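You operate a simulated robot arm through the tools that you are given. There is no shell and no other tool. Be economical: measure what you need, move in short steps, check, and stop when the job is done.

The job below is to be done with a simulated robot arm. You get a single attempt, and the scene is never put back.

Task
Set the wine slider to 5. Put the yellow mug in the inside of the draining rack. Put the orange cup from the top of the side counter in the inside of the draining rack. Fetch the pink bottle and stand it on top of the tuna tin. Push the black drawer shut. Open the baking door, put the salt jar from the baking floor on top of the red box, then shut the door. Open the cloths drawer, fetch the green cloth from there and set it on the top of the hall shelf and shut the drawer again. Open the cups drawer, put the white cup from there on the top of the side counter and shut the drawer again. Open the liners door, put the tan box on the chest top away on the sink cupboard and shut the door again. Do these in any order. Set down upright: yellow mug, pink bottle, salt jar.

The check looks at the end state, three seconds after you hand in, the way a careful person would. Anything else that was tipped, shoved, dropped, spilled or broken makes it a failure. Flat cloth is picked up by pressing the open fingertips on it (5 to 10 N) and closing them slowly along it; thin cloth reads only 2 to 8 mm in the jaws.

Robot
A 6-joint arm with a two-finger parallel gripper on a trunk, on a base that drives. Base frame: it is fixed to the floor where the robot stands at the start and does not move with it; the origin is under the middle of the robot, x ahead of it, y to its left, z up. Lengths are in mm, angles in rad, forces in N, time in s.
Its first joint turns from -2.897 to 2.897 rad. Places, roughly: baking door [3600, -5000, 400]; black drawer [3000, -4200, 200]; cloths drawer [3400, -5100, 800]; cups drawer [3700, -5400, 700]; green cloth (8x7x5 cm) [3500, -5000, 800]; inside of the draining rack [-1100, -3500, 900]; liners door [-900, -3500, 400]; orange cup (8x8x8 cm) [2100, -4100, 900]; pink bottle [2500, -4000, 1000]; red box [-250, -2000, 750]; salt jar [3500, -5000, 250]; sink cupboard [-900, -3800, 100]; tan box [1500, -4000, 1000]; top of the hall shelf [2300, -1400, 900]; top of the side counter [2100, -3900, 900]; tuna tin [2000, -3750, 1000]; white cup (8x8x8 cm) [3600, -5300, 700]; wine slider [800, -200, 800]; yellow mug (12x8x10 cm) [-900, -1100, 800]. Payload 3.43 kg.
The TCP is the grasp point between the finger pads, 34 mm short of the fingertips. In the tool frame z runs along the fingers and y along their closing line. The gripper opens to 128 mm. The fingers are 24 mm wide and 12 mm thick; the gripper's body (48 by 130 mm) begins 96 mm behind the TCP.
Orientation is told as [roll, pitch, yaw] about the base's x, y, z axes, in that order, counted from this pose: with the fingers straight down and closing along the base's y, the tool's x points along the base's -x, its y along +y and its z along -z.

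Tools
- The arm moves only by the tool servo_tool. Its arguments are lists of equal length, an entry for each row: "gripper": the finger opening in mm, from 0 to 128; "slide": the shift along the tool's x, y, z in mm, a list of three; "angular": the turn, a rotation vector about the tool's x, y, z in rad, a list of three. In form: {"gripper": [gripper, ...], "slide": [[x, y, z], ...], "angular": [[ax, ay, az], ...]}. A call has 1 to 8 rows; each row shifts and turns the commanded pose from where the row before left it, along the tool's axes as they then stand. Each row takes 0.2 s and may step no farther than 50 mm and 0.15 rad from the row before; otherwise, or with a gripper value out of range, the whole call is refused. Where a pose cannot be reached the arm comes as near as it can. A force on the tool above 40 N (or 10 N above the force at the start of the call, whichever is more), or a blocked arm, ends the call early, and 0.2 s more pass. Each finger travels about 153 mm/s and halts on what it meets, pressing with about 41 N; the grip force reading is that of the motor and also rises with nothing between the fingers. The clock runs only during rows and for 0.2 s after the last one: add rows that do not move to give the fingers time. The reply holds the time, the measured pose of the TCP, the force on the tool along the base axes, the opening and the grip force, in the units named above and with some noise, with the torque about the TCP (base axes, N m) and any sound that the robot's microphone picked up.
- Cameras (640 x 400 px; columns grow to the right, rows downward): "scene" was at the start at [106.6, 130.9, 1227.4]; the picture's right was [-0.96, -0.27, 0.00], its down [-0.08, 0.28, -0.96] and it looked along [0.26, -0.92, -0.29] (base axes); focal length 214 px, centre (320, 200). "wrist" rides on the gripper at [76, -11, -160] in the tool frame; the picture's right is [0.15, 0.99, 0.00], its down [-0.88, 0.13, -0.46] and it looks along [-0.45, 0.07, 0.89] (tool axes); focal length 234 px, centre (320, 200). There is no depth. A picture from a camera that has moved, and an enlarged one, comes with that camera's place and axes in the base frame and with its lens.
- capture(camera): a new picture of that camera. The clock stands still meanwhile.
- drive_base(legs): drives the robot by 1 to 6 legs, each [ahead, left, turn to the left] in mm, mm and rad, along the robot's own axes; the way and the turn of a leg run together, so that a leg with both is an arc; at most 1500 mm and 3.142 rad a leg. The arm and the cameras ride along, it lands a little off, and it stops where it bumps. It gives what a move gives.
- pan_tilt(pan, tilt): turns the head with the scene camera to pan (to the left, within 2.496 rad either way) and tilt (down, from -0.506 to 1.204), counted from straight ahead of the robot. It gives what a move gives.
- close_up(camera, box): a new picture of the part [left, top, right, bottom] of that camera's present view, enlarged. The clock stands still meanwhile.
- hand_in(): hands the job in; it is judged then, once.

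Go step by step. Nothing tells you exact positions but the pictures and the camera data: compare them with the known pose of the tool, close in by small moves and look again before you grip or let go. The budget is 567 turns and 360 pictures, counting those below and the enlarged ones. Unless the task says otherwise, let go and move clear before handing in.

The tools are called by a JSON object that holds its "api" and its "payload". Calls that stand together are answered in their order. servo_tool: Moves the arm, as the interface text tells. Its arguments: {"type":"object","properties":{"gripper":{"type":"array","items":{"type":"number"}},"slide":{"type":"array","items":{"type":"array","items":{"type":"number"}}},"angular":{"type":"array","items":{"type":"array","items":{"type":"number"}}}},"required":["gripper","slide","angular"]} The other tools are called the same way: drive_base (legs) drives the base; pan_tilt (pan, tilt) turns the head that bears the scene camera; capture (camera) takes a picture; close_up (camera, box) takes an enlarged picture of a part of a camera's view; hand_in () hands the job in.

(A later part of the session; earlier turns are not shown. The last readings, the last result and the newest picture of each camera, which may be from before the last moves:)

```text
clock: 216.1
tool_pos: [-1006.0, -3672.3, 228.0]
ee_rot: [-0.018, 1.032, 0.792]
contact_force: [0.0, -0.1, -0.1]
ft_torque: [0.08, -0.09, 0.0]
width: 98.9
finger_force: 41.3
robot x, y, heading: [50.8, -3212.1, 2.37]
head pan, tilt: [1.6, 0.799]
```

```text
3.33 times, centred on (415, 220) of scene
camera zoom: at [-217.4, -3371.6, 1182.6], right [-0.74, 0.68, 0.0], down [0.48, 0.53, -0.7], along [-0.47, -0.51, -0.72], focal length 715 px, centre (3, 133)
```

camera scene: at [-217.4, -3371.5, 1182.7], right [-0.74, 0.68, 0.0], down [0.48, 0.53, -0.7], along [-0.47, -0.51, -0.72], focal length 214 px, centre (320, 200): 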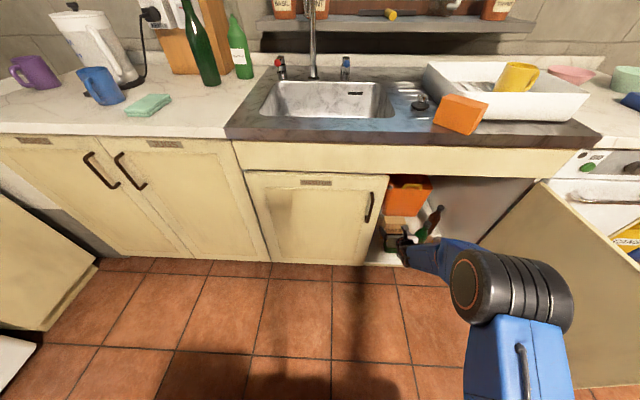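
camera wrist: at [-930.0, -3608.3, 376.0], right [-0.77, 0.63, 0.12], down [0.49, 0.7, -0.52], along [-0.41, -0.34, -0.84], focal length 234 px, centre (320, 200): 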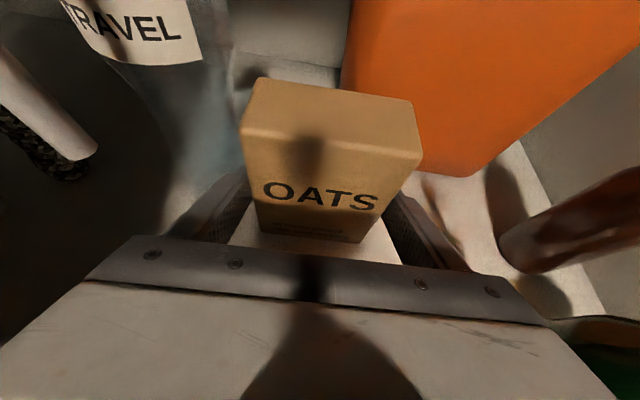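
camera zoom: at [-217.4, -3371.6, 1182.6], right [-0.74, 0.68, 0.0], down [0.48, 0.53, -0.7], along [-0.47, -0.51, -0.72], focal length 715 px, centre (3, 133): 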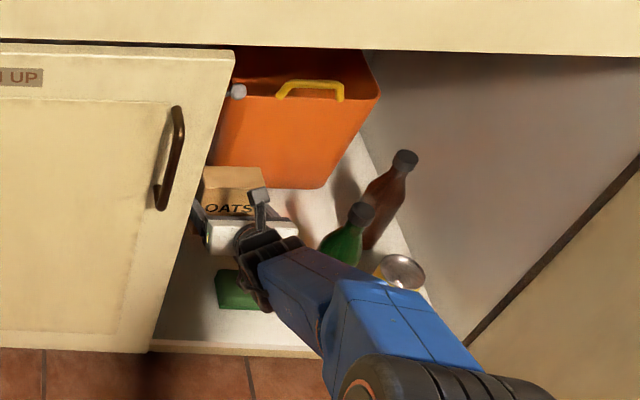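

{"api": "servo_tool", "payload": {"gripper": [80, 80, 80, 80, 80], "slide": [[-8.6, 0, 5.1], [-8.6, 0, 5.1], [-8.6, 0, 5.1], [-8.6, 0, 5.1], [0, 0, 0]], "angular": [[0, 0, 0], [0, 0, 0], [0, 0, 0], [0, 0, 0], [0, 0, 0]]}}

{"api": "servo_tool", "payload": {"gripper": [80, 80, 80], "slide": [[-4.3, 0, 2.5], [-4.3, 0, 2.5], [0, 0, 0]], "angular": [[0, 0, 0], [0, 0, 0], [0, 0, 0]]}}

{"api": "capture", "payload": {"camera": "wrist"}}

```text
clock: 217.3
tool_pos: [-1005.6, -3671.6, 186.9]
ee_rot: [-0.019, 1.031, 0.791]
contact_force: [0.2, -0.7, -1.1]
ft_torque: [0.01, -0.01, 0.01]
width: 99.0
finger_force: 40.2
robot x, y, heading: [47.6, -3213.0, 2.373]
head pan, tilt: [1.6, 0.799]
```

```text
clock: 218.1
tool_pos: [-1005.3, -3673.1, 182.5]
ee_rot: [-0.019, 1.038, 0.793]
contact_force: [-5.5, -3.6, 34.9]
ft_torque: [-0.03, 0.52, -0.09]
width: 99.3
finger_force: 41.5
robot x, y, heading: [46.9, -3211.7, 2.369]
head pan, tilt: [1.6, 0.799]
```

```text
267 pictures are left
camera wrist: at [-930.5, -3609.3, 329.5], right [-0.77, 0.63, 0.12], down [0.49, 0.69, -0.53], along [-0.41, -0.35, -0.84], focal length 234 px, centre (320, 200)
```

wrist: 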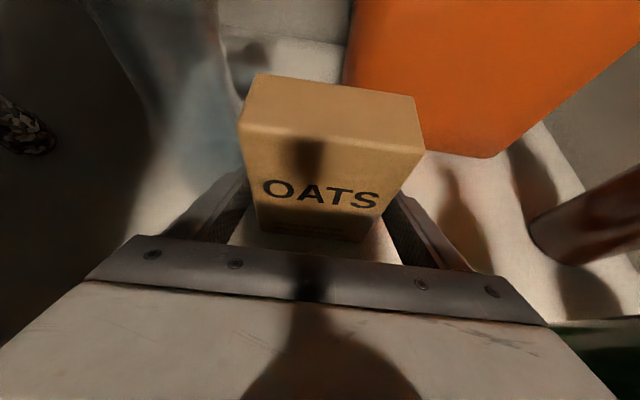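

{"api": "servo_tool", "payload": {"gripper": [80, 104, 110, 112], "slide": [[3, 0, -2], [0, 0, 0], [0, 0, 0], [0, 0, 0]], "angular": [[0, 0, 0], [0, 0, 0], [0, 0, 0], [0, 0, 0]]}}

{"api": "servo_tool", "payload": {"gripper": [112, 112, 112, 112, 112, 112, 112, 112], "slide": [[0, 0, -15], [0, 0, -25], [0, 0, -35], [0, 0, -40], [0, 0, -45], [5, 0, -45], [15, 0, -45], [15, 0, -45]], "angular": [[0, 0, 0], [0, 0, 0], [0, 0, 0], [0, 0, 0], [0, 0, 0], [0, 0, 0], [0, 0, 0], [0, 0, 0]]}}

{"api": "close_up", "payload": {"camera": "scene", "box": [350, 80, 500, 280]}}

{"api": "capture", "payload": {"camera": "wrist"}}

```text
clock: 219.1
tool_pos: [-1004.8, -3671.8, 179.7]
ee_rot: [-0.019, 1.03, 0.793]
contact_force: [-0.7, -0.4, 0.0]
ft_torque: [-0.01, 0.0, 0.03]
width: 111.8
finger_force: 0.0
robot x, y, heading: [48.0, -3212.6, 2.368]
head pan, tilt: [1.6, 0.799]
```

```text
clock: 220.9
tool_pos: [-843.8, -3501.5, 361.6]
ee_rot: [-0.02, 1.031, 0.793]
contact_force: [0.1, 0.7, -0.5]
ft_torque: [0.0, 0.07, 0.01]
width: 112.1
finger_force: 0.0
robot x, y, heading: [44.7, -3210.6, 2.37]
head pan, tilt: [1.6, 0.799]
```

```text
2.00 times, centred on (425, 180) of scene
camera zoom: at [-217.6, -3371.9, 1182.6], right [-0.74, 0.67, 0.0], down [0.48, 0.53, -0.7], along [-0.47, -0.51, -0.72], focal length 429 px, centre (110, 240)
```

zoom: 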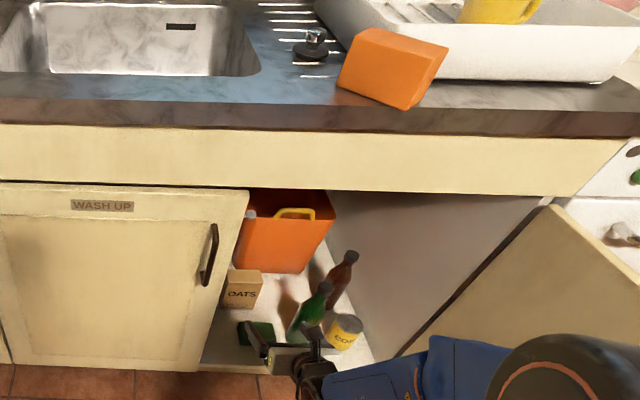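

```text
265 pictures are left
camera wrist: at [-769.6, -3437.2, 509.5], right [-0.77, 0.63, 0.12], down [0.49, 0.7, -0.52], along [-0.41, -0.34, -0.85], focal length 234 px, centre (320, 200)
```

wrist: 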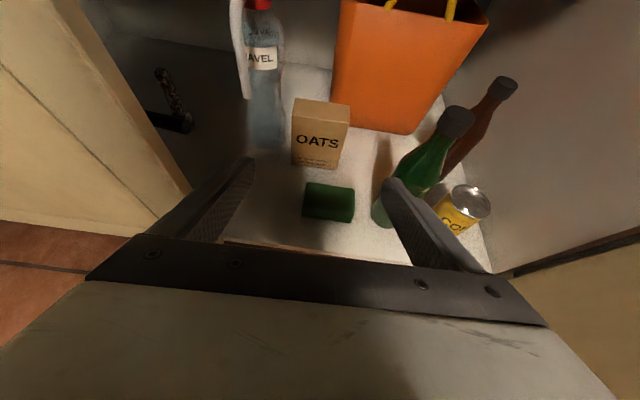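

{"api": "servo_tool", "payload": {"gripper": [112, 60, 20, 0, 0, 0], "slide": [[10, 0, -45], [10, 0, -45], [30, 0, -35], [30, 0, -35], [30, 0, -35], [0, 0, 0]], "angular": [[0, 0, 0], [0, 0, 0], [0, 0, 0], [0, 0, 0], [0, 0, 0], [0, 0, 0]]}}

{"api": "capture", "payload": {"camera": "scene"}}

```text
clock: 222.3
tool_pos: [-766.8, -3420.0, 556.4]
ee_rot: [-0.019, 1.03, 0.79]
contact_force: [0.4, -0.7, 0.0]
ft_torque: [-0.01, 0.0, 0.02]
width: 0.2
finger_force: 32.6
robot x, y, heading: [49.7, -3212.7, 2.373]
head pan, tilt: [1.6, 0.799]
```

```text
264 pictures are left
camera scene: at [-217.5, -3371.6, 1182.7], right [-0.74, 0.68, 0.0], down [0.48, 0.53, -0.7], along [-0.47, -0.51, -0.72], focal length 214 px, centre (320, 200)
```

scene: 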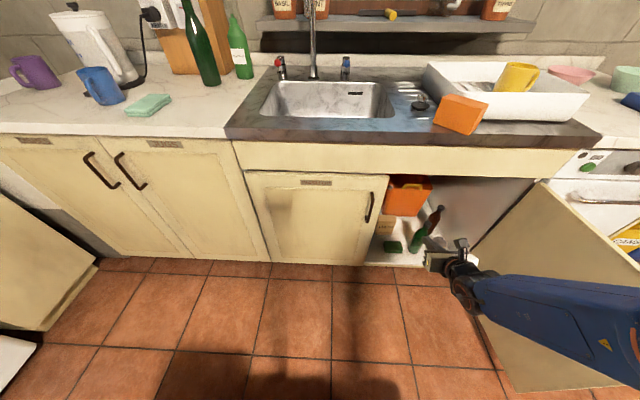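

{"api": "servo_tool", "payload": {"gripper": [0, 0, 0, 0, 0, 0, 0, 0], "slide": [[35, 0, -30], [38, 0, -22.6], [38, 0, -22.6], [38, 0, -22.6], [38, 0, -22.6], [38, 0, -22.6], [38, 0, -22.6], [38, 0, -22.6]], "angular": [[0, 0, 0], [0, 0, 0], [0, 0, 0], [0, 0, 0], [0, 0, 0], [0, 0, 0], [0, 0, 0], [0, 0, 0]]}}

{"api": "servo_tool", "payload": {"gripper": [0, 0, 0, 0, 0, 0, 0, 0], "slide": [[0, 40, 0], [0, 40, 0], [0, 40, 0], [0, 40, 0], [0, 40, 0], [0, 40, 0], [0, 40, 0], [0, 40, 0]], "angular": [[0, -0.129, 0], [0, -0.129, 0], [0, -0.129, 0], [0, -0.129, 0], [0, -0.129, 0], [0, -0.129, 0], [0, -0.129, 0], [0, -0.129, 0]]}}

{"api": "capture", "payload": {"camera": "scene"}}

```text
clock: 224.1
tool_pos: [-767.0, -3413.3, 913.0]
ee_rot: [-0.018, 1.029, 0.792]
contact_force: [-0.5, -0.1, -0.1]
ft_torque: [-0.01, 0.0, 0.04]
width: 0.1
finger_force: 33.4
robot x, y, heading: [49.9, -3211.2, 2.372]
head pan, tilt: [1.6, 0.799]
```

```text
clock: 225.9
tool_pos: [-978.9, -3189.0, 899.8]
ee_rot: [-0.009, 0.0, 0.806]
contact_force: [0.9, -0.1, 2.7]
ft_torque: [0.02, 0.16, 0.02]
width: 0.2
finger_force: 33.2
out of reach, approached as far as the arm can: row 8
robot x, y, heading: [46.2, -3211.4, 2.368]
head pan, tilt: [1.6, 0.799]
```

```text
263 pictures are left
camera scene: at [-216.8, -3371.6, 1182.8], right [-0.74, 0.68, 0.0], down [0.48, 0.53, -0.7], along [-0.47, -0.51, -0.72], focal length 214 px, centre (320, 200)
```

scene: 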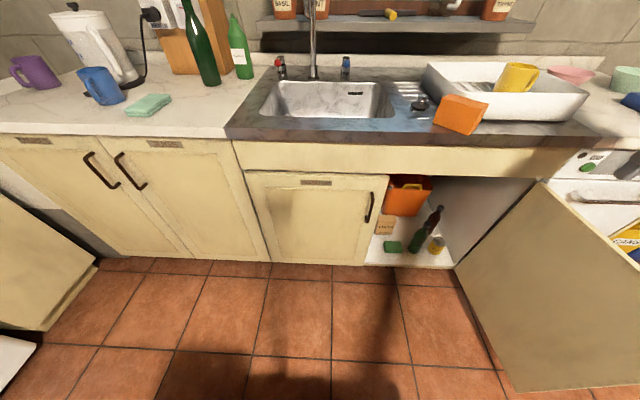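

{"api": "servo_tool", "payload": {"gripper": [0, 0, 0, 0, 0, 0, 0, 0], "slide": [[-37, 28, 0], [-37, 28, 0], [-37, 28, 0], [-36, 30, 0], [0, 0, 48], [0, 0, 48], [0, 0, 48], [0, 0, 48]], "angular": [[0, 0, 0], [0, 0, 0], [0, 0, 0], [0, 0, 0], [0, 0, 0], [0, 0, 0], [0, 0, 0], [0, 0, 0]]}}

{"api": "pan_tilt", "payload": {"pan": 1.1, "tilt": 0.8}}

{"api": "capture", "payload": {"camera": "scene"}}

```text
clock: 227.7
tool_pos: [-960.6, -3002.7, 705.6]
ee_rot: [-0.01, 0.0, 0.809]
contact_force: [0.6, -0.6, 1.0]
ft_torque: [-0.01, 0.08, 0.01]
width: 0.1
finger_force: 32.9
robot x, y, heading: [48.0, -3212.2, 2.37]
head pan, tilt: [1.6, 0.799]
```

```text
clock: 228.7
tool_pos: [-961.2, -3004.3, 705.8]
ee_rot: [-0.009, 0.0, 0.807]
contact_force: [0.4, 0.3, -1.1]
ft_torque: [-0.03, -0.01, 0.0]
width: 0.0
finger_force: 33.1
robot x, y, heading: [46.0, -3210.0, 2.366]
head pan, tilt: [1.1, 0.799]
```

```text
262 pictures are left
camera scene: at [-239.3, -3338.2, 1182.6], right [-0.32, 0.95, 0.0], down [0.68, 0.23, -0.7], along [-0.66, -0.23, -0.72], focal length 214 px, centre (320, 200)
```

scene: 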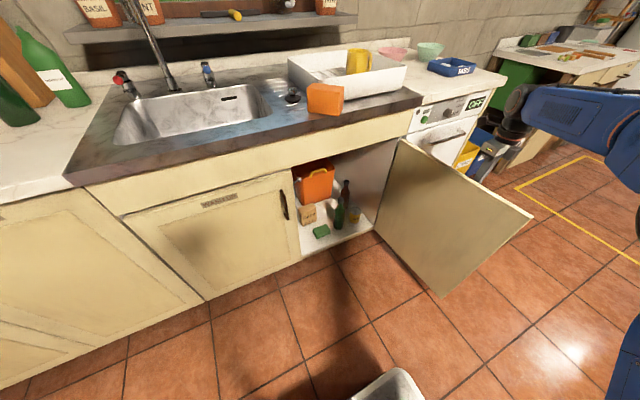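

{"api": "servo_tool", "payload": {"gripper": [0, 0, 0, 0, 0, 0, 0, 0], "slide": [[-5, -19, 0], [-4, -19, 0], [-2, -40, 0], [-2, -40, 0], [8.5, -39, 0], [8.5, -39, 0], [18.5, -35, 0], [18.5, -35, 0]], "angular": [[0, 0, 0], [0, 0, 0], [0, 0, 0], [0, 0, 0], [0, 0, 0], [0, 0, 0], [0, 0, 0], [0, 0, 0]]}}

{"api": "servo_tool", "payload": {"gripper": [0, 0, 0, 0, 0], "slide": [[27, -29.5, 0], [27, -29.5, 0], [34, -21.5, 0], [34, -21.5, 0], [0, 0, 0]], "angular": [[0, 0, 0], [0, 0, 0], [0, 0, 0], [0, 0, 0], [0, 0, 0]]}}

{"api": "capture", "payload": {"camera": "scene"}}

```text
clock: 230.5
tool_pos: [-794.3, -3218.8, 708.5]
ee_rot: [-0.01, -0.001, 0.805]
contact_force: [0.2, 0.1, 0.3]
ft_torque: [-0.02, -0.03, 0.0]
width: 0.0
finger_force: 33.2
robot x, y, heading: [44.9, -3215.5, 2.37]
head pan, tilt: [1.1, 0.799]
```

```text
clock: 231.7
tool_pos: [-806.5, -3377.2, 708.6]
ee_rot: [-0.009, 0.0, 0.81]
contact_force: [-0.1, 0.9, 0.0]
ft_torque: [0.0, 0.05, 0.03]
width: 0.0
finger_force: 33.5
robot x, y, heading: [45.5, -3209.8, 2.369]
head pan, tilt: [1.1, 0.799]
```

```text
261 pictures are left
camera scene: at [-239.3, -3338.3, 1182.6], right [-0.32, 0.95, 0.0], down [0.68, 0.23, -0.7], along [-0.66, -0.23, -0.72], focal length 214 px, centre (320, 200)
```

scene: 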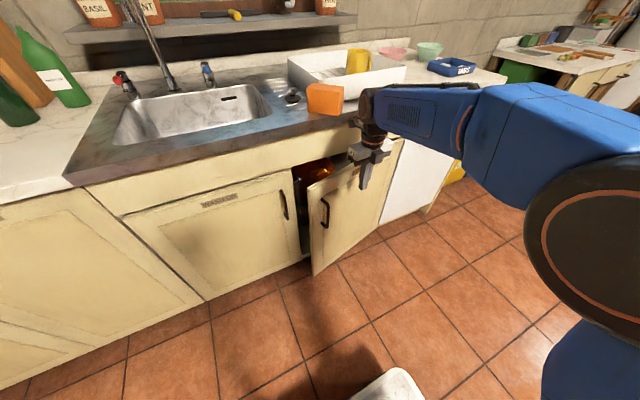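

{"api": "servo_tool", "payload": {"gripper": [0, 0, 0, 0, 0, 0, 0, 0], "slide": [[-30, -10, 0], [0, -10, 10], [0, 0, 10], [0, 0, 10], [0, 0, 0], [0, 0, 0], [0, 0, 0], [0, 0, 0]], "angular": [[0, 0, 0], [0, 0.13, 0], [0, 0.13, 0], [0, 0.13, 0], [0, 0.13, 0], [0, 0.13, 0], [0, 0.13, 0], [0, 0.13, 0]]}}

{"api": "servo_tool", "payload": {"gripper": [0, 0, 0, 0], "slide": [[13, 0, 16], [13, 0, 16], [13, 0, 16], [13, 0, 16]], "angular": [[0, 0, 0], [0, 0, 0], [0, 0, 0], [0, 0, 0]]}}

{"api": "capture", "payload": {"camera": "scene"}}

```text
clock: 233.5
tool_pos: [-771.6, -3370.0, 678.9]
ee_rot: [-0.003, 0.902, 0.813]
contact_force: [-0.7, 0.4, 1.0]
ft_torque: [-0.01, -0.12, 0.02]
width: 0.0
finger_force: 32.9
robot x, y, heading: [49.6, -3211.9, 2.37]
head pan, tilt: [1.1, 0.799]
```

```text
clock: 234.5
tool_pos: [-828.0, -3428.9, 684.2]
ee_rot: [-0.013, 0.908, 0.796]
contact_force: [-0.4, 0.6, 0.5]
ft_torque: [0.03, -0.03, 0.0]
width: 0.2
finger_force: 32.6
robot x, y, heading: [47.9, -3211.2, 2.366]
head pan, tilt: [1.1, 0.799]
```

```text
260 pictures are left
camera scene: at [-239.3, -3338.0, 1182.7], right [-0.32, 0.95, 0.0], down [0.68, 0.23, -0.7], along [-0.66, -0.23, -0.72], focal length 214 px, centre (320, 200)
```

scene: 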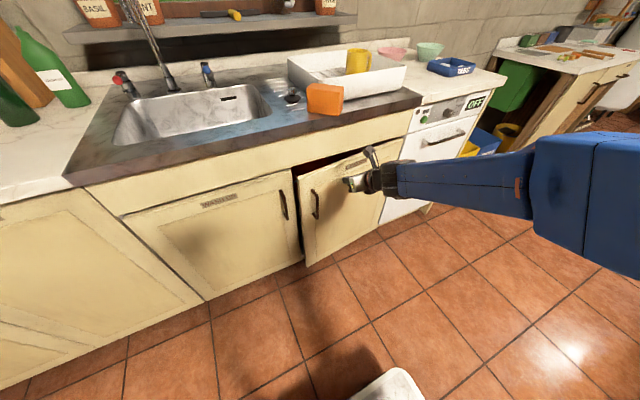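

{"api": "servo_tool", "payload": {"gripper": [0, 0, 0, 0, 0, 0, 0], "slide": [[12, 0, 15], [12, 0, 15], [9, 0, 12], [6, 0, 8], [6, 0, 8], [6, 0, 8], [0, 0, 0]], "angular": [[0, 0, 0], [0, 0, 0], [0, 0, 0], [0, 0, 0], [0, 0, 0], [0, 0, 0], [0, 0, 0]]}}

{"api": "close_up", "payload": {"camera": "scene", "box": [250, 120, 450, 290]}}

```text
clock: 235.3
tool_pos: [-865.3, -3467.1, 682.5]
ee_rot: [-0.015, 0.907, 0.797]
contact_force: [14.6, 10.4, 6.6]
ft_torque: [-0.05, 0.02, 0.04]
width: 0.0
finger_force: 33.0
robot x, y, heading: [42.2, -3213.9, 2.372]
head pan, tilt: [1.1, 0.799]
stopped in row 4: the force on the tool passed its limit (the readings are from after the stop); the commanded pose is now the measured one
```

```text
2.35 times, centred on (350, 205) of scene
camera zoom: at [-238.4, -3337.2, 1182.8], right [-0.32, 0.95, 0.0], down [0.68, 0.23, -0.7], along [-0.66, -0.22, -0.72], focal length 505 px, centre (249, 188)
```

zoom: 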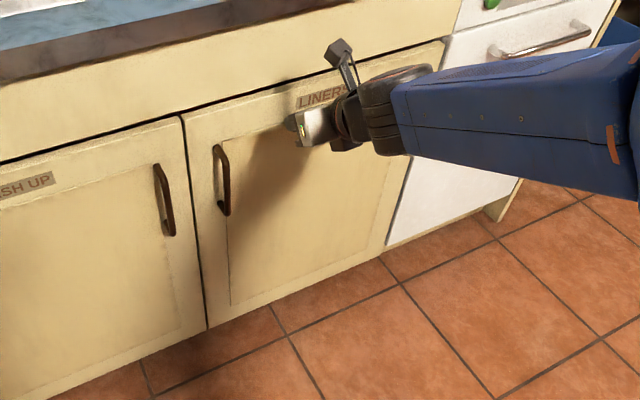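

{"api": "servo_tool", "payload": {"gripper": [0, 0, 0, 0, 0, 0], "slide": [[-12, 0, -15], [-20, 0, -30], [0, 0, -45], [30, 0, -30], [35, 0, -25], [35, 0, -25]], "angular": [[0, 0, 0], [0, 0, 0], [0, 0, 0], [0, 0, 0], [0, 0, 0], [0, 0, 0]]}}

{"api": "pan_tilt", "payload": {"pan": 1.4, "tilt": 0.6}}

{"api": "capture", "payload": {"camera": "scene"}}

{"api": "close_up", "payload": {"camera": "scene", "box": [320, 90, 480, 190]}}

```text
clock: 236.8
tool_pos: [-803.2, -3399.2, 838.6]
ee_rot: [-0.018, 0.905, 0.795]
contact_force: [-0.7, -0.7, -0.9]
ft_torque: [0.02, 0.02, 0.02]
width: 0.0
finger_force: 33.3
robot x, y, heading: [47.3, -3213.0, 2.368]
head pan, tilt: [1.1, 0.799]
```

```text
clock: 237.6
tool_pos: [-803.1, -3398.7, 839.0]
ee_rot: [-0.016, 0.905, 0.794]
contact_force: [-0.3, 0.2, 0.2]
ft_torque: [0.0, 0.0, -0.05]
width: 0.0
finger_force: 33.0
robot x, y, heading: [47.3, -3212.1, 2.369]
head pan, tilt: [1.4, 0.6]
```

```text
258 pictures are left
camera scene: at [-234.3, -3363.7, 1199.5], right [-0.59, 0.81, 0.0], down [0.46, 0.33, -0.82], along [-0.67, -0.48, -0.57], focal length 214 px, centre (320, 200)
```

scene: 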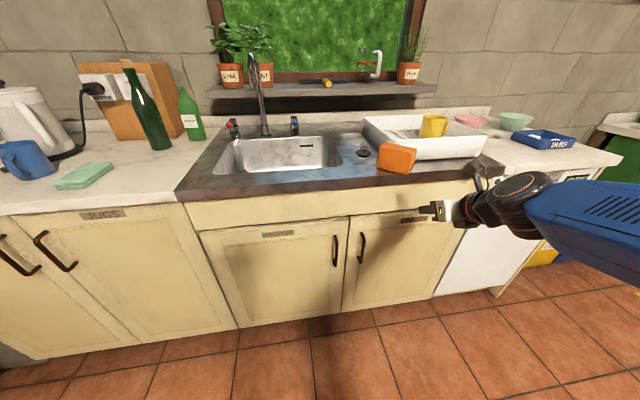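

```text
4.00 times, centred on (400, 140) of scene
camera zoom: at [-234.3, -3363.7, 1199.5], right [-0.59, 0.81, 0.0], down [0.46, 0.33, -0.82], along [-0.67, -0.48, -0.57], focal length 858 px, centre (0, 440)
```

zoom: 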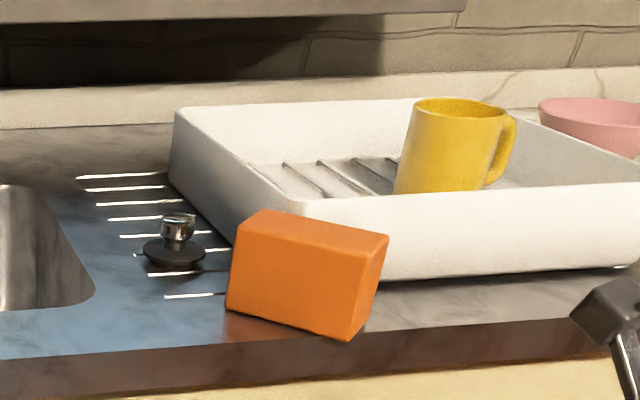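

{"api": "servo_tool", "payload": {"gripper": [40, 80, 120, 128, 128, 128, 128], "slide": [[31, 0, -25], [31, 0, -25], [31, 0, -25], [31, 0, -25], [31, 0, -25], [31, 0, -25], [0, 0, 0]], "angular": [[0, 0, 0], [0, 0, 0], [0, 0, 0], [0, 0, 0], [0, 0, 0], [0, 0, 0], [0, 0, 0]]}}

{"api": "servo_tool", "payload": {"gripper": [128, 128, 128, 128, 128, 128, 128], "slide": [[0, 0, 0], [0, 0, 0], [0, 0, 0], [0, 0, 0], [0, 0, 0], [0, 0, 0], [0, 0, 0]], "angular": [[0, -0.13, 0], [0, -0.13, 0], [0, -0.13, 0], [0, -0.13, 0], [0, -0.13, 0], [0, -0.13, 0], [0, -0.125, 0]]}}

{"api": "servo_tool", "payload": {"gripper": [128, 128, 128, 128, 128], "slide": [[0, 0, 0], [0, 0, 0], [0, 0, 0], [0, 0, 0], [0, 0, 0]], "angular": [[0, 0, 0.138], [0, 0, 0.138], [0, 0, 0.138], [0, 0, 0.138], [0, 0, 0.138]]}}

{"api": "drive_base", "payload": {"legs": [[0, 150, -0.012]]}}

{"api": "capture", "payload": {"camera": "wrist"}}

```text
clock: 239.2
tool_pos: [-803.2, -3394.8, 1076.2]
ee_rot: [-0.017, 0.907, 0.795]
contact_force: [0.0, -0.3, 0.4]
ft_torque: [0.0, -0.01, -0.01]
width: 127.9
finger_force: 0.1
robot x, y, heading: [49.1, -3208.0, 2.372]
head pan, tilt: [1.4, 0.6]
```

```text
clock: 240.8
tool_pos: [-773.7, -3380.2, 1040.0]
ee_rot: [-0.008, 0.005, 0.809]
contact_force: [0.0, 0.2, 0.1]
ft_torque: [-0.01, 0.05, 0.0]
width: 128.1
finger_force: 0.1
out of reach, approached as far as the arm can: row 6, 7
robot x, y, heading: [43.4, -3210.1, 2.371]
head pan, tilt: [1.4, 0.6]
```

```text
clock: 241.9
tool_pos: [-773.2, -3378.8, 1039.7]
ee_rot: [-0.009, 0.002, 0.673]
contact_force: [0.1, -0.2, 0.8]
ft_torque: [0.0, 0.0, -0.02]
width: 128.1
finger_force: 0.1
out of reach, approached as far as the arm can: row 2, 3, 4, 5
robot x, y, heading: [45.6, -3209.3, 2.371]
head pan, tilt: [1.4, 0.6]
```

```text
clock: 243.3
tool_pos: [-883.6, -3476.1, 1039.2]
ee_rot: [-0.008, 0.0, 0.661]
contact_force: [-1.1, 0.4, 0.4]
ft_torque: [0.04, 0.01, -0.02]
width: 127.9
finger_force: 0.0
robot x, y, heading: [-59.6, -3323.8, 2.355]
head pan, tilt: [1.4, 0.6]
```

```text
256 pictures are left
camera wrist: at [-937.3, -3530.1, 1199.1], right [-0.72, 0.69, -0.01], down [0.61, 0.65, 0.45], along [0.32, 0.32, -0.89], focal length 234 px, centre (320, 200)
```

wrist: 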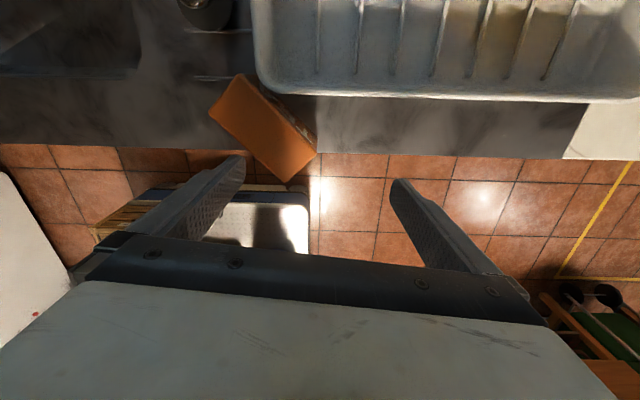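

{"api": "servo_tool", "payload": {"gripper": [128, 128, 128, 128, 128, 128, 128, 128], "slide": [[0, 0, 0], [0, 0, 0], [0, 0, 0], [0, 0, 0], [0, 0, 0], [0, 0, 0], [0, 0, 0], [0, 0, 0]], "angular": [[0, 0, -0.14], [0, 0, -0.14], [0, 0, -0.14], [0, 0, -0.14], [0, 0, -0.14], [0, 0, -0.14], [0, 0, -0.14], [0, 0, -0.14]]}}

{"api": "servo_tool", "payload": {"gripper": [128, 128, 128, 128, 128, 128, 128, 128], "slide": [[0, 0, 0], [0, 0, 0], [0, 0, 0], [0, 0, 0], [0, 0, 0], [0, 0, 0], [0, 0, 0], [0, 0, 0]], "angular": [[0, 0, -0.14], [0, 0, -0.14], [0, 0, -0.14], [0, 0, -0.14], [0, 0, -0.14], [0, 0, -0.14], [0, 0, -0.14], [0, 0, -0.14]]}}

{"api": "servo_tool", "payload": {"gripper": [128, 128, 128], "slide": [[0, 0, 0], [0, 0, 0], [0, 0, 0]], "angular": [[0, 0, -0.14], [0, 0, -0.14], [0, 0, 0]]}}

{"api": "capture", "payload": {"camera": "wrist"}}

```text
clock: 245.1
tool_pos: [-882.9, -3476.4, 1039.3]
ee_rot: [-0.002, 0.008, 1.782]
contact_force: [0.1, -0.5, 0.5]
ft_torque: [0.03, 0.03, -0.04]
width: 127.8
finger_force: 0.1
robot x, y, heading: [-66.6, -3319.9, 2.354]
head pan, tilt: [1.4, 0.6]
```

```text
clock: 246.9
tool_pos: [-883.2, -3475.8, 1038.3]
ee_rot: [0.007, 0.007, 2.904]
contact_force: [-0.2, 0.1, -0.5]
ft_torque: [0.0, -0.02, 0.0]
width: 127.9
finger_force: 0.1
robot x, y, heading: [-62.6, -3319.5, 2.355]
head pan, tilt: [1.4, 0.6]
```

```text
clock: 247.7
tool_pos: [-882.9, -3475.7, 1038.1]
ee_rot: [0.008, 0.005, -3.101]
contact_force: [0.5, -0.7, 0.4]
ft_torque: [0.03, 0.0, 0.02]
width: 128.2
finger_force: 0.1
robot x, y, heading: [-60.7, -3317.0, 2.354]
head pan, tilt: [1.4, 0.6]
```

```text
255 pictures are left
camera wrist: at [-808.9, -3460.1, 1199.1], right [0.19, -0.98, 0.01], down [-0.88, -0.16, 0.45], along [-0.44, -0.09, -0.89], focal length 234 px, centre (320, 200)
```

wrist: 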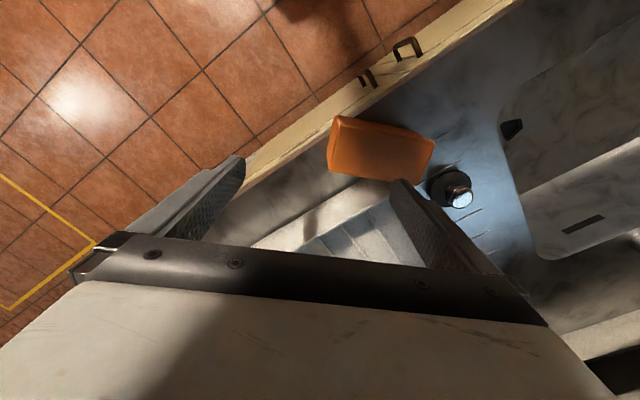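

{"api": "servo_tool", "payload": {"gripper": [128, 128, 128, 128], "slide": [[12, 28, 0], [12, 29, 0], [0, 0, 25], [0, 0, 0]], "angular": [[0, 0, 0.04], [0, 0, 0], [0, 0, 0], [0, 0, 0]]}}

{"api": "capture", "payload": {"camera": "wrist"}}

```text
clock: 248.7
tool_pos: [-855.0, -3533.3, 1010.3]
ee_rot: [0.007, 0.003, 3.139]
contact_force: [0.2, 0.3, 0.0]
ft_torque: [0.01, 0.02, -0.01]
width: 128.2
finger_force: 0.0
out of reach, approached as far as the arm can: row 2
robot x, y, heading: [-63.3, -3319.7, 2.359]
head pan, tilt: [1.4, 0.6]
```

```text
254 pictures are left
camera wrist: at [-780.5, -3519.7, 1170.6], right [0.15, -0.99, 0.01], down [-0.88, -0.13, 0.45], along [-0.45, -0.07, -0.89], focal length 234 px, centre (320, 200)
```

wrist: 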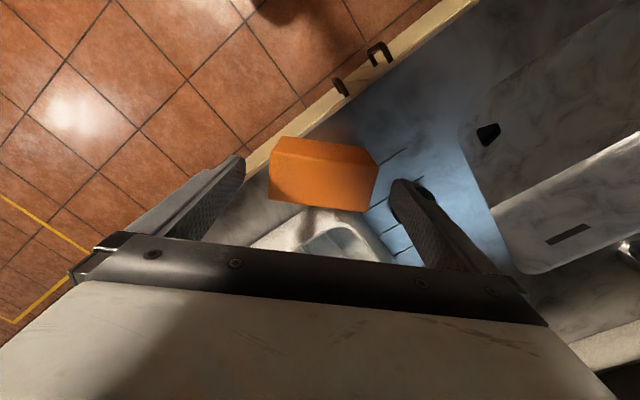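

{"api": "servo_tool", "payload": {"gripper": [114, 114, 114, 114, 114], "slide": [[-8, 0, 5], [0, 0, 25], [0, 0, 20], [0, 0, 20], [0, 0, 0]], "angular": [[0, 0, 0], [0, 0, 0], [0, 0, 0], [0, 0, 0], [0, 0, 0]]}}

{"api": "capture", "payload": {"camera": "wrist"}}

```text
clock: 249.9
tool_pos: [-864.0, -3532.4, 940.7]
ee_rot: [0.008, 0.006, 3.14]
contact_force: [0.3, -0.4, 0.0]
ft_torque: [-0.01, 0.0, -0.02]
width: 113.7
finger_force: 0.0
robot x, y, heading: [-62.3, -3319.8, 2.356]
head pan, tilt: [1.4, 0.6]
```

```text
253 pictures are left
camera wrist: at [-788.4, -3519.0, 1101.1], right [0.14, -0.99, 0.01], down [-0.88, -0.13, 0.45], along [-0.45, -0.07, -0.89], focal length 234 px, centre (320, 200)
```

wrist: 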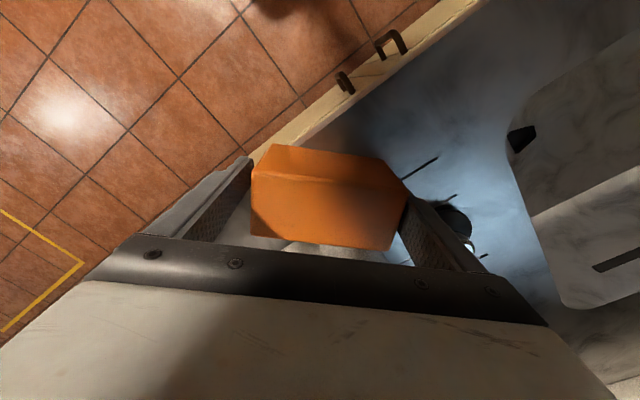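

{"api": "servo_tool", "payload": {"gripper": [110, 100, 90, 80, 80, 80], "slide": [[0, 3, 0], [0, 0, 0], [0, 0, 0], [0, 0, 0], [0, 0, 0], [0, 0, 0]], "angular": [[0, 0, 0], [0, 0, 0], [0, 0, 0], [0, 0, 0], [0, 0, 0], [0, 0, 0]]}}

{"api": "servo_tool", "payload": {"gripper": [80, 80, 80, 80, 80, 80, 80], "slide": [[0, 0, -10], [0, 0, -10], [0, 0, -15], [0, 0, -15], [0, 0, -15], [0, 0, -15], [0, 0, -10]], "angular": [[0, 0, 0], [0, 0, 0], [0, 0, 0], [0, 0, 0], [0, 0, 0], [0, 0, 0], [0, 0, 0]]}}

{"api": "capture", "payload": {"camera": "wrist"}}

{"api": "close_up", "payload": {"camera": "scene", "box": [260, 60, 540, 235]}}

```text
clock: 251.3
tool_pos: [-862.4, -3535.2, 941.6]
ee_rot: [0.008, 0.006, 3.14]
contact_force: [-0.5, 0.0, 0.7]
ft_torque: [-0.02, -0.01, 0.01]
width: 98.9
finger_force: 41.1
robot x, y, heading: [-57.8, -3319.1, 2.355]
head pan, tilt: [1.4, 0.6]
```

```text
clock: 252.9
tool_pos: [-863.4, -3534.4, 1028.5]
ee_rot: [0.011, 0.001, 3.14]
contact_force: [0.5, 0.6, -0.6]
ft_torque: [-0.03, -0.02, 0.0]
width: 99.1
finger_force: 39.9
robot x, y, heading: [-60.5, -3318.9, 2.356]
head pan, tilt: [1.4, 0.6]
```

```text
252 pictures are left
camera wrist: at [-786.8, -3520.8, 1190.1], right [0.14, -0.99, 0.01], down [-0.88, -0.12, 0.46], along [-0.45, -0.08, -0.89], focal length 234 px, centre (320, 200)
```

wrist: 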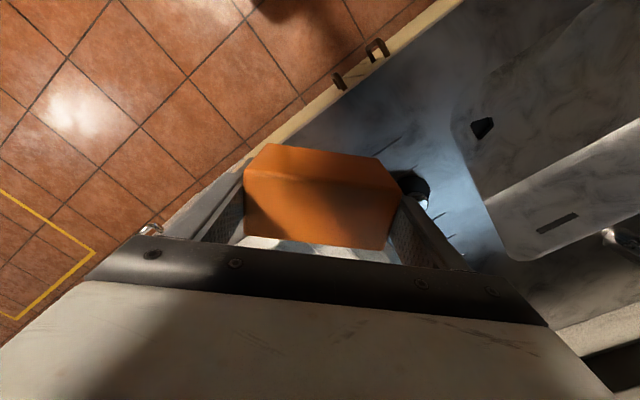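

```text
2.29 times, centred on (400, 148) of scene
camera zoom: at [-343.6, -3468.8, 1199.5], right [-0.58, 0.82, 0.0], down [0.46, 0.33, -0.82], along [-0.67, -0.48, -0.57], focal length 490 px, centre (137, 320)
```

zoom: 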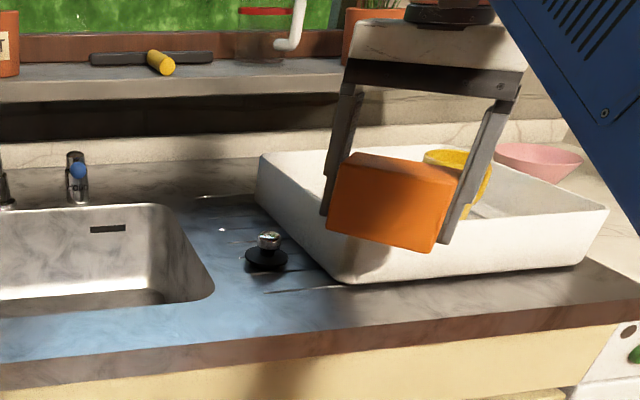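

{"api": "servo_tool", "payload": {"gripper": [80, 80, 80, 80, 80, 80, 80, 80], "slide": [[25, -25, -3], [25, -25, -3], [25, -25, -3], [25, -25, -3], [15, -15, 0], [0, 0, 0], [0, 0, 0], [0, 0, 0]], "angular": [[0, 0, 0], [0, 0, 0], [0, 0, 0], [0, 0, 0], [0, 0, 0], [0, 0, 0.1], [0, 0, 0.1], [0, 0, 0.1]]}}

{"api": "servo_tool", "payload": {"gripper": [80, 80, 80, 80, 80], "slide": [[0, 0, 0], [0, 0, 0], [0, 0, 0], [0, 0, 0], [0, 0, 0]], "angular": [[0, 0, 0.1], [0, 0, 0.1], [0, 0, 0.1], [0, 0, 0.1], [0, 0, 0.085]]}}

{"api": "drive_base", "payload": {"legs": [[-640, 0, 0]]}}

{"api": "pan_tilt", "payload": {"pan": 1.5, "tilt": 0.5}}

{"api": "capture", "payload": {"camera": "scene"}}

```text
clock: 254.7
tool_pos: [-748.0, -3419.5, 1041.9]
ee_rot: [0.008, 0.007, 2.837]
contact_force: [-0.1, -0.3, 0.3]
ft_torque: [-0.01, -0.01, -0.03]
width: 98.8
finger_force: 40.8
robot x, y, heading: [-59.0, -3323.7, 2.356]
head pan, tilt: [1.4, 0.6]
```

```text
clock: 255.9
tool_pos: [-749.7, -3419.3, 1042.7]
ee_rot: [0.001, 0.009, 2.354]
contact_force: [-0.7, 0.4, -0.5]
ft_torque: [-0.01, 0.02, -0.01]
width: 98.9
finger_force: 41.3
robot x, y, heading: [-59.0, -3318.8, 2.357]
head pan, tilt: [1.4, 0.6]
```

```text
clock: 259.5
tool_pos: [-298.1, -3869.4, 1042.6]
ee_rot: [0.004, 0.009, 2.356]
contact_force: [0.2, 0.1, -0.6]
ft_torque: [0.01, -0.01, -0.01]
width: 99.0
finger_force: 41.2
robot x, y, heading: [389.7, -3770.6, 2.359]
head pan, tilt: [1.4, 0.6]
```

```text
clock: 260.1
tool_pos: [-297.7, -3868.0, 1042.0]
ee_rot: [0.004, 0.008, 2.356]
contact_force: [0.9, -0.1, -0.5]
ft_torque: [0.0, 0.02, -0.01]
width: 98.9
finger_force: 41.6
robot x, y, heading: [388.2, -3770.3, 2.351]
head pan, tilt: [1.499, 0.499]
```

```text
250 pictures are left
camera scene: at [109.7, -3926.4, 1208.6], right [-0.66, 0.76, 0.0], down [0.36, 0.31, -0.88], along [-0.66, -0.58, -0.48], focal length 214 px, centre (320, 200)
```

scene: 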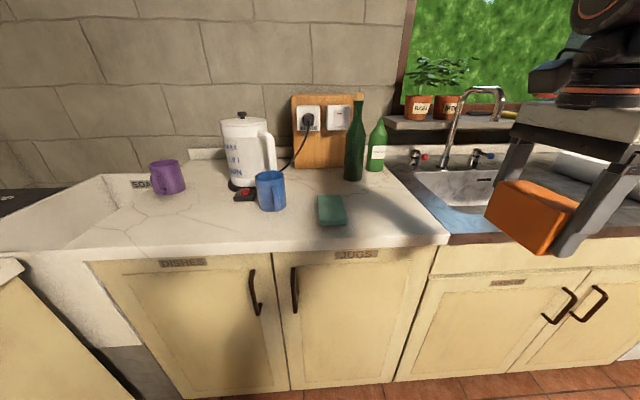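

{"api": "servo_tool", "payload": {"gripper": [80, 80, 80, 80, 80, 80, 80, 80], "slide": [[8, 34, 9], [8, 34, 9], [8, 34, 9], [8, 34, 9], [8, 34, 9], [8, 34, 9], [8, 34, 9], [7, 34, 9]], "angular": [[0, 0, 0], [0, 0, 0], [0, 0, 0], [0, 0, 0], [0, 0, 0], [0, 0, 0], [0, 0, 0], [0, 0, 0]]}}

{"api": "close_up", "payload": {"camera": "scene", "box": [280, 60, 560, 260]}}

{"api": "capture", "payload": {"camera": "wrist"}}

```text
clock: 261.9
tool_pos: [-424.4, -4088.2, 953.7]
ee_rot: [0.007, 0.01, 2.355]
contact_force: [1.1, 0.9, 0.7]
ft_torque: [-0.03, 0.02, -0.02]
width: 98.9
finger_force: 40.6
out of reach, approached as far as the arm can: row 7, 8
robot x, y, heading: [389.5, -3771.6, 2.359]
head pan, tilt: [1.499, 0.499]
```

```text
2.00 times, centred on (420, 160) of scene
camera zoom: at [109.9, -3926.2, 1208.7], right [-0.66, 0.76, 0.0], down [0.36, 0.31, -0.88], along [-0.66, -0.58, -0.48], focal length 429 px, centre (120, 280)
```

zoom: 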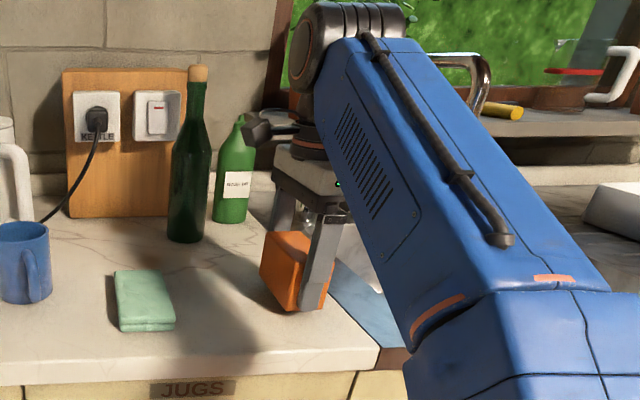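

```text
248 pictures are left
camera wrist: at [-362.8, -4131.2, 1114.3], right [-0.6, -0.8, 0.01], down [-0.71, 0.54, 0.45], along [-0.36, 0.26, -0.89], focal length 234 px, centre (320, 200)
```

wrist: 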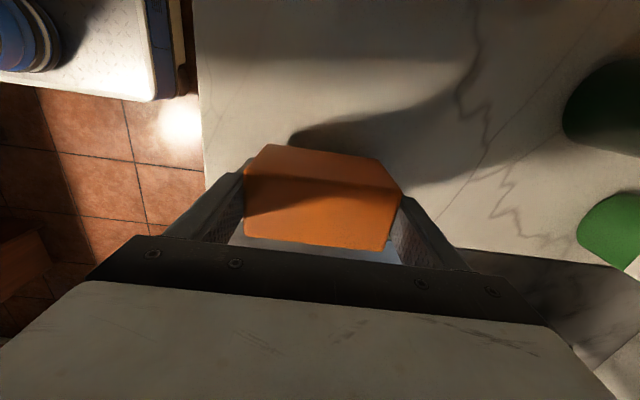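

{"api": "servo_tool", "payload": {"gripper": [80, 80, 80, 80], "slide": [[0, 12, 5], [0, 10, 4], [0, 0, 3], [0, 0, 0]], "angular": [[0, 0, 0], [0, 0, 0], [0, 0, 0], [0, 0, 0]]}}

```text
clock: 262.9
tool_pos: [-428.9, -4094.0, 938.8]
ee_rot: [0.006, 0.008, 2.356]
contact_force: [-3.8, -4.2, 32.2]
ft_torque: [0.78, -0.34, 0.04]
width: 98.9
finger_force: 40.8
out of reach, approached as far as the arm can: row 1, 2
robot x, y, heading: [385.6, -3766.3, 2.358]
head pan, tilt: [1.499, 0.499]
```

{"api": "servo_tool", "payload": {"gripper": [80, 80], "slide": [[0, 0, -8], [0, 0, 0]], "angular": [[0, 0, 0], [0, 0, 0]]}}

{"api": "drive_base", "payload": {"legs": [[0, 20, 0]]}}

{"api": "servo_tool", "payload": {"gripper": [80, 80, 80], "slide": [[0, 0, 4], [0, 0, 4], [0, 0, 0]], "angular": [[0, 0, 0], [0, 0, 0], [0, 0, 0]]}}

```text
clock: 263.6
tool_pos: [-430.0, -4093.0, 942.0]
ee_rot: [0.005, 0.007, 2.356]
contact_force: [-0.6, 0.5, -0.2]
ft_torque: [-0.02, 0.01, -0.02]
width: 98.8
finger_force: 41.0
robot x, y, heading: [391.5, -3769.6, 2.356]
head pan, tilt: [1.499, 0.499]
```

```text
clock: 264.3
tool_pos: [-443.1, -4109.1, 942.4]
ee_rot: [0.006, 0.009, 2.355]
contact_force: [-0.3, 0.1, 0.1]
ft_torque: [-0.01, 0.02, 0.04]
width: 98.8
finger_force: 41.4
robot x, y, heading: [374.8, -3781.7, 2.363]
head pan, tilt: [1.499, 0.499]
```

```text
clock: 265.1
tool_pos: [-441.9, -4107.0, 938.1]
ee_rot: [0.012, 0.007, 2.355]
contact_force: [-3.5, -3.7, 35.3]
ft_torque: [0.75, -0.6, 0.06]
width: 99.0
finger_force: 41.1
robot x, y, heading: [374.5, -3780.6, 2.358]
head pan, tilt: [1.499, 0.499]
```

Placed at about u=2592, v=-3217. Release and lift straight up.

{"api": "servo_tool", "payload": {"gripper": [80, 104, 112, 116], "slide": [[0, 0, -3], [0, 0, 0], [0, 0, 0], [0, 0, 0]], "angular": [[0, 0, 0], [0, 0, 0], [0, 0, 0], [0, 0, 0]]}}

{"api": "servo_tool", "payload": {"gripper": [116, 116, 116, 116, 116, 116], "slide": [[0, 0, -20], [0, 0, -30], [0, 0, -15], [0, -40, -20], [0, -40, -20], [0, -40, 0]], "angular": [[0, 0, 0], [0, 0, 0], [0, 0, 0], [0, 0, 0], [0, 0, 0], [0, 0, 0]]}}

{"api": "capture", "payload": {"camera": "scene"}}

```text
clock: 266.1
tool_pos: [-444.4, -4107.1, 937.6]
ee_rot: [0.007, 0.008, 2.357]
contact_force: [-0.1, -0.7, 0.6]
ft_torque: [0.01, -0.02, -0.02]
width: 116.0
finger_force: 0.1
robot x, y, heading: [374.1, -3781.5, 2.358]
head pan, tilt: [1.499, 0.499]
```

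```text
clock: 267.5
tool_pos: [-338.8, -4004.6, 1017.6]
ee_rot: [0.006, 0.009, 2.356]
contact_force: [-0.3, -0.2, -1.3]
ft_torque: [0.02, -0.08, 0.03]
width: 116.0
finger_force: 0.1
out of reach, approached as far as the arm can: row 1, 2, 3
robot x, y, heading: [376.7, -3779.2, 2.358]
head pan, tilt: [1.499, 0.499]
```

```text
247 pictures are left
camera scene: at [95.1, -3941.2, 1208.5], right [-0.66, 0.75, 0.0], down [0.36, 0.31, -0.88], along [-0.66, -0.58, -0.48], focal length 214 px, centre (320, 200)
```

scene: 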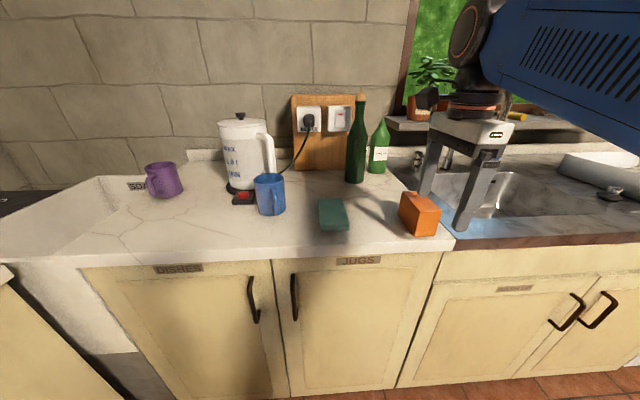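

{"api": "servo_tool", "payload": {"gripper": [116, 116, 116, 116, 116, 116], "slide": [[0, -30, -30], [0, -20, -40], [0, 0, -40], [0, 0, -30], [0, 0, -10], [0, 0, 0]], "angular": [[0, 0, 0], [0, 0, 0], [0, 0, 0], [0, 0, 0], [0, 0, 0], [0, 0, 0]]}}

{"api": "drive_base", "payload": {"legs": [[140, 0, 0], [0, 0, -1.571], [1000, 0, 0], [900, 0, 0]]}}

{"api": "pan_tilt", "payload": {"pan": -1.2, "tilt": 0.4}}

{"api": "capture", "payload": {"camera": "scene"}}

```text
clock: 268.9
tool_pos: [-287.6, -3954.8, 1122.0]
ee_rot: [0.01, 0.009, 2.356]
contact_force: [-0.1, 0.5, 0.1]
ft_torque: [0.02, 0.03, 0.02]
width: 115.8
finger_force: 0.0
out of reach, approached as far as the arm can: row 3, 4, 5
robot x, y, heading: [372.4, -3783.8, 2.358]
head pan, tilt: [1.499, 0.499]
```

```text
clock: 283.2
tool_pos: [1446.6, -1687.2, 1121.9]
ee_rot: [0.01, 0.007, 0.781]
contact_force: [-0.5, -0.2, 0.6]
ft_torque: [0.02, -0.02, -0.03]
width: 116.0
finger_force: 0.1
robot x, y, heading: [1615.1, -2350.3, 0.783]
head pan, tilt: [1.499, 0.499]
```

```text
clock: 285.6
tool_pos: [1446.6, -1687.2, 1121.9]
ee_rot: [0.011, 0.008, 0.782]
contact_force: [-0.7, -0.4, 0.8]
ft_torque: [0.0, 0.02, -0.01]
width: 116.3
finger_force: 0.2
robot x, y, heading: [1614.8, -2349.7, 0.783]
head pan, tilt: [-1.201, 0.4]
```

```text
246 pictures are left
camera scene: at [1602.8, -2175.3, 1217.8], right [-0.41, -0.91, 0.0], down [-0.36, 0.16, -0.92], along [0.84, -0.37, -0.39], focal length 214 px, centre (320, 200)
```

scene: 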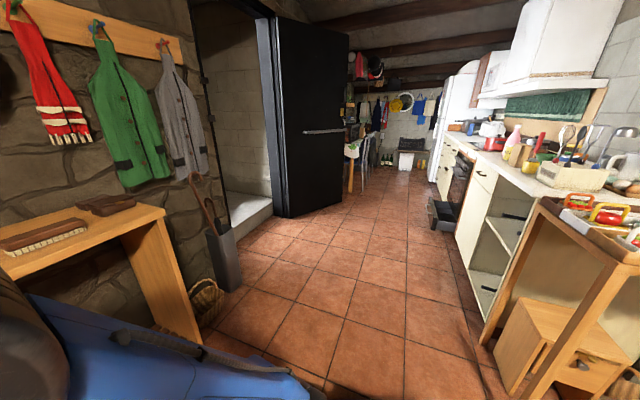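

{"api": "drive_base", "payload": {"legs": [[270, 0, 0], [0, 0, 1.571], [-1100, 0, 0], [-1020, 0, 0]]}}

{"api": "pan_tilt", "payload": {"pan": 1.6, "tilt": 0.5}}

{"api": "capture", "payload": {"camera": "scene"}}

{"api": "pan_tilt", "payload": {"pan": 2.4, "tilt": 0.4}}

{"api": "capture", "payload": {"camera": "scene"}}

```text
clock: 301.4
tool_pos: [2618.0, -3846.3, 1121.3]
ee_rot: [0.01, 0.009, 2.316]
contact_force: [0.2, 0.2, 1.0]
ft_torque: [0.01, 0.04, 0.04]
width: 116.0
finger_force: 0.1
robot x, y, heading: [3284.3, -3698.6, 2.322]
head pan, tilt: [-1.201, 0.4]
```

```text
clock: 303.9
tool_pos: [2617.3, -3847.8, 1120.5]
ee_rot: [0.012, 0.009, 2.315]
contact_force: [-0.2, 0.1, -0.3]
ft_torque: [-0.01, 0.02, -0.01]
width: 115.9
finger_force: 0.1
robot x, y, heading: [3288.2, -3705.3, 2.324]
head pan, tilt: [1.6, 0.499]
```

```text
245 pictures are left
camera scene: at [3007.0, -3854.7, 1208.6], right [-0.7, 0.71, 0.0], down [0.34, 0.34, -0.88], along [-0.63, -0.62, -0.48], focal length 214 px, centre (320, 200)
```

scene: 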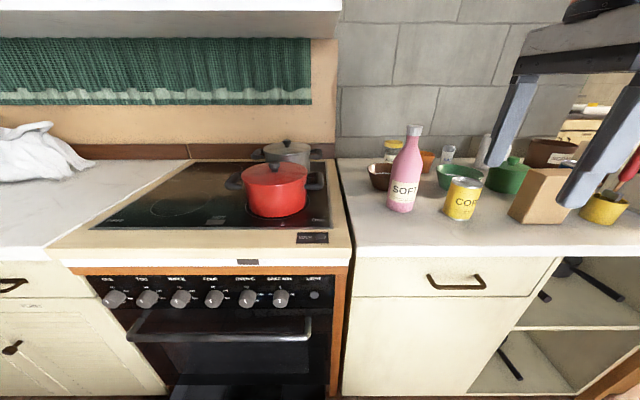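

```text
clock: 305.1
tool_pos: [2617.1, -3847.7, 1120.6]
ee_rot: [0.011, 0.01, 2.315]
contact_force: [-0.1, -0.4, -0.7]
ft_torque: [0.01, 0.01, 0.01]
width: 115.7
finger_force: 0.1
robot x, y, heading: [3291.4, -3697.7, 2.318]
head pan, tilt: [2.4, 0.4]
```

```text
244 pictures are left
camera scene: at [3072.4, -3883.5, 1217.8], right [-1.0, -0.01, 0.0], down [0.0, 0.39, -0.92], along [0.0, -0.92, -0.39], focal length 214 px, centre (320, 200)
```

scene: 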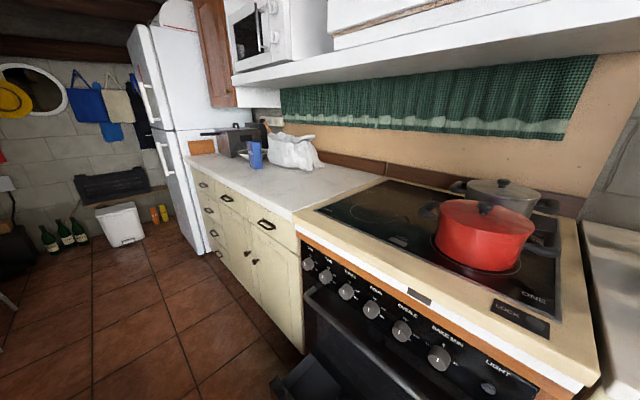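

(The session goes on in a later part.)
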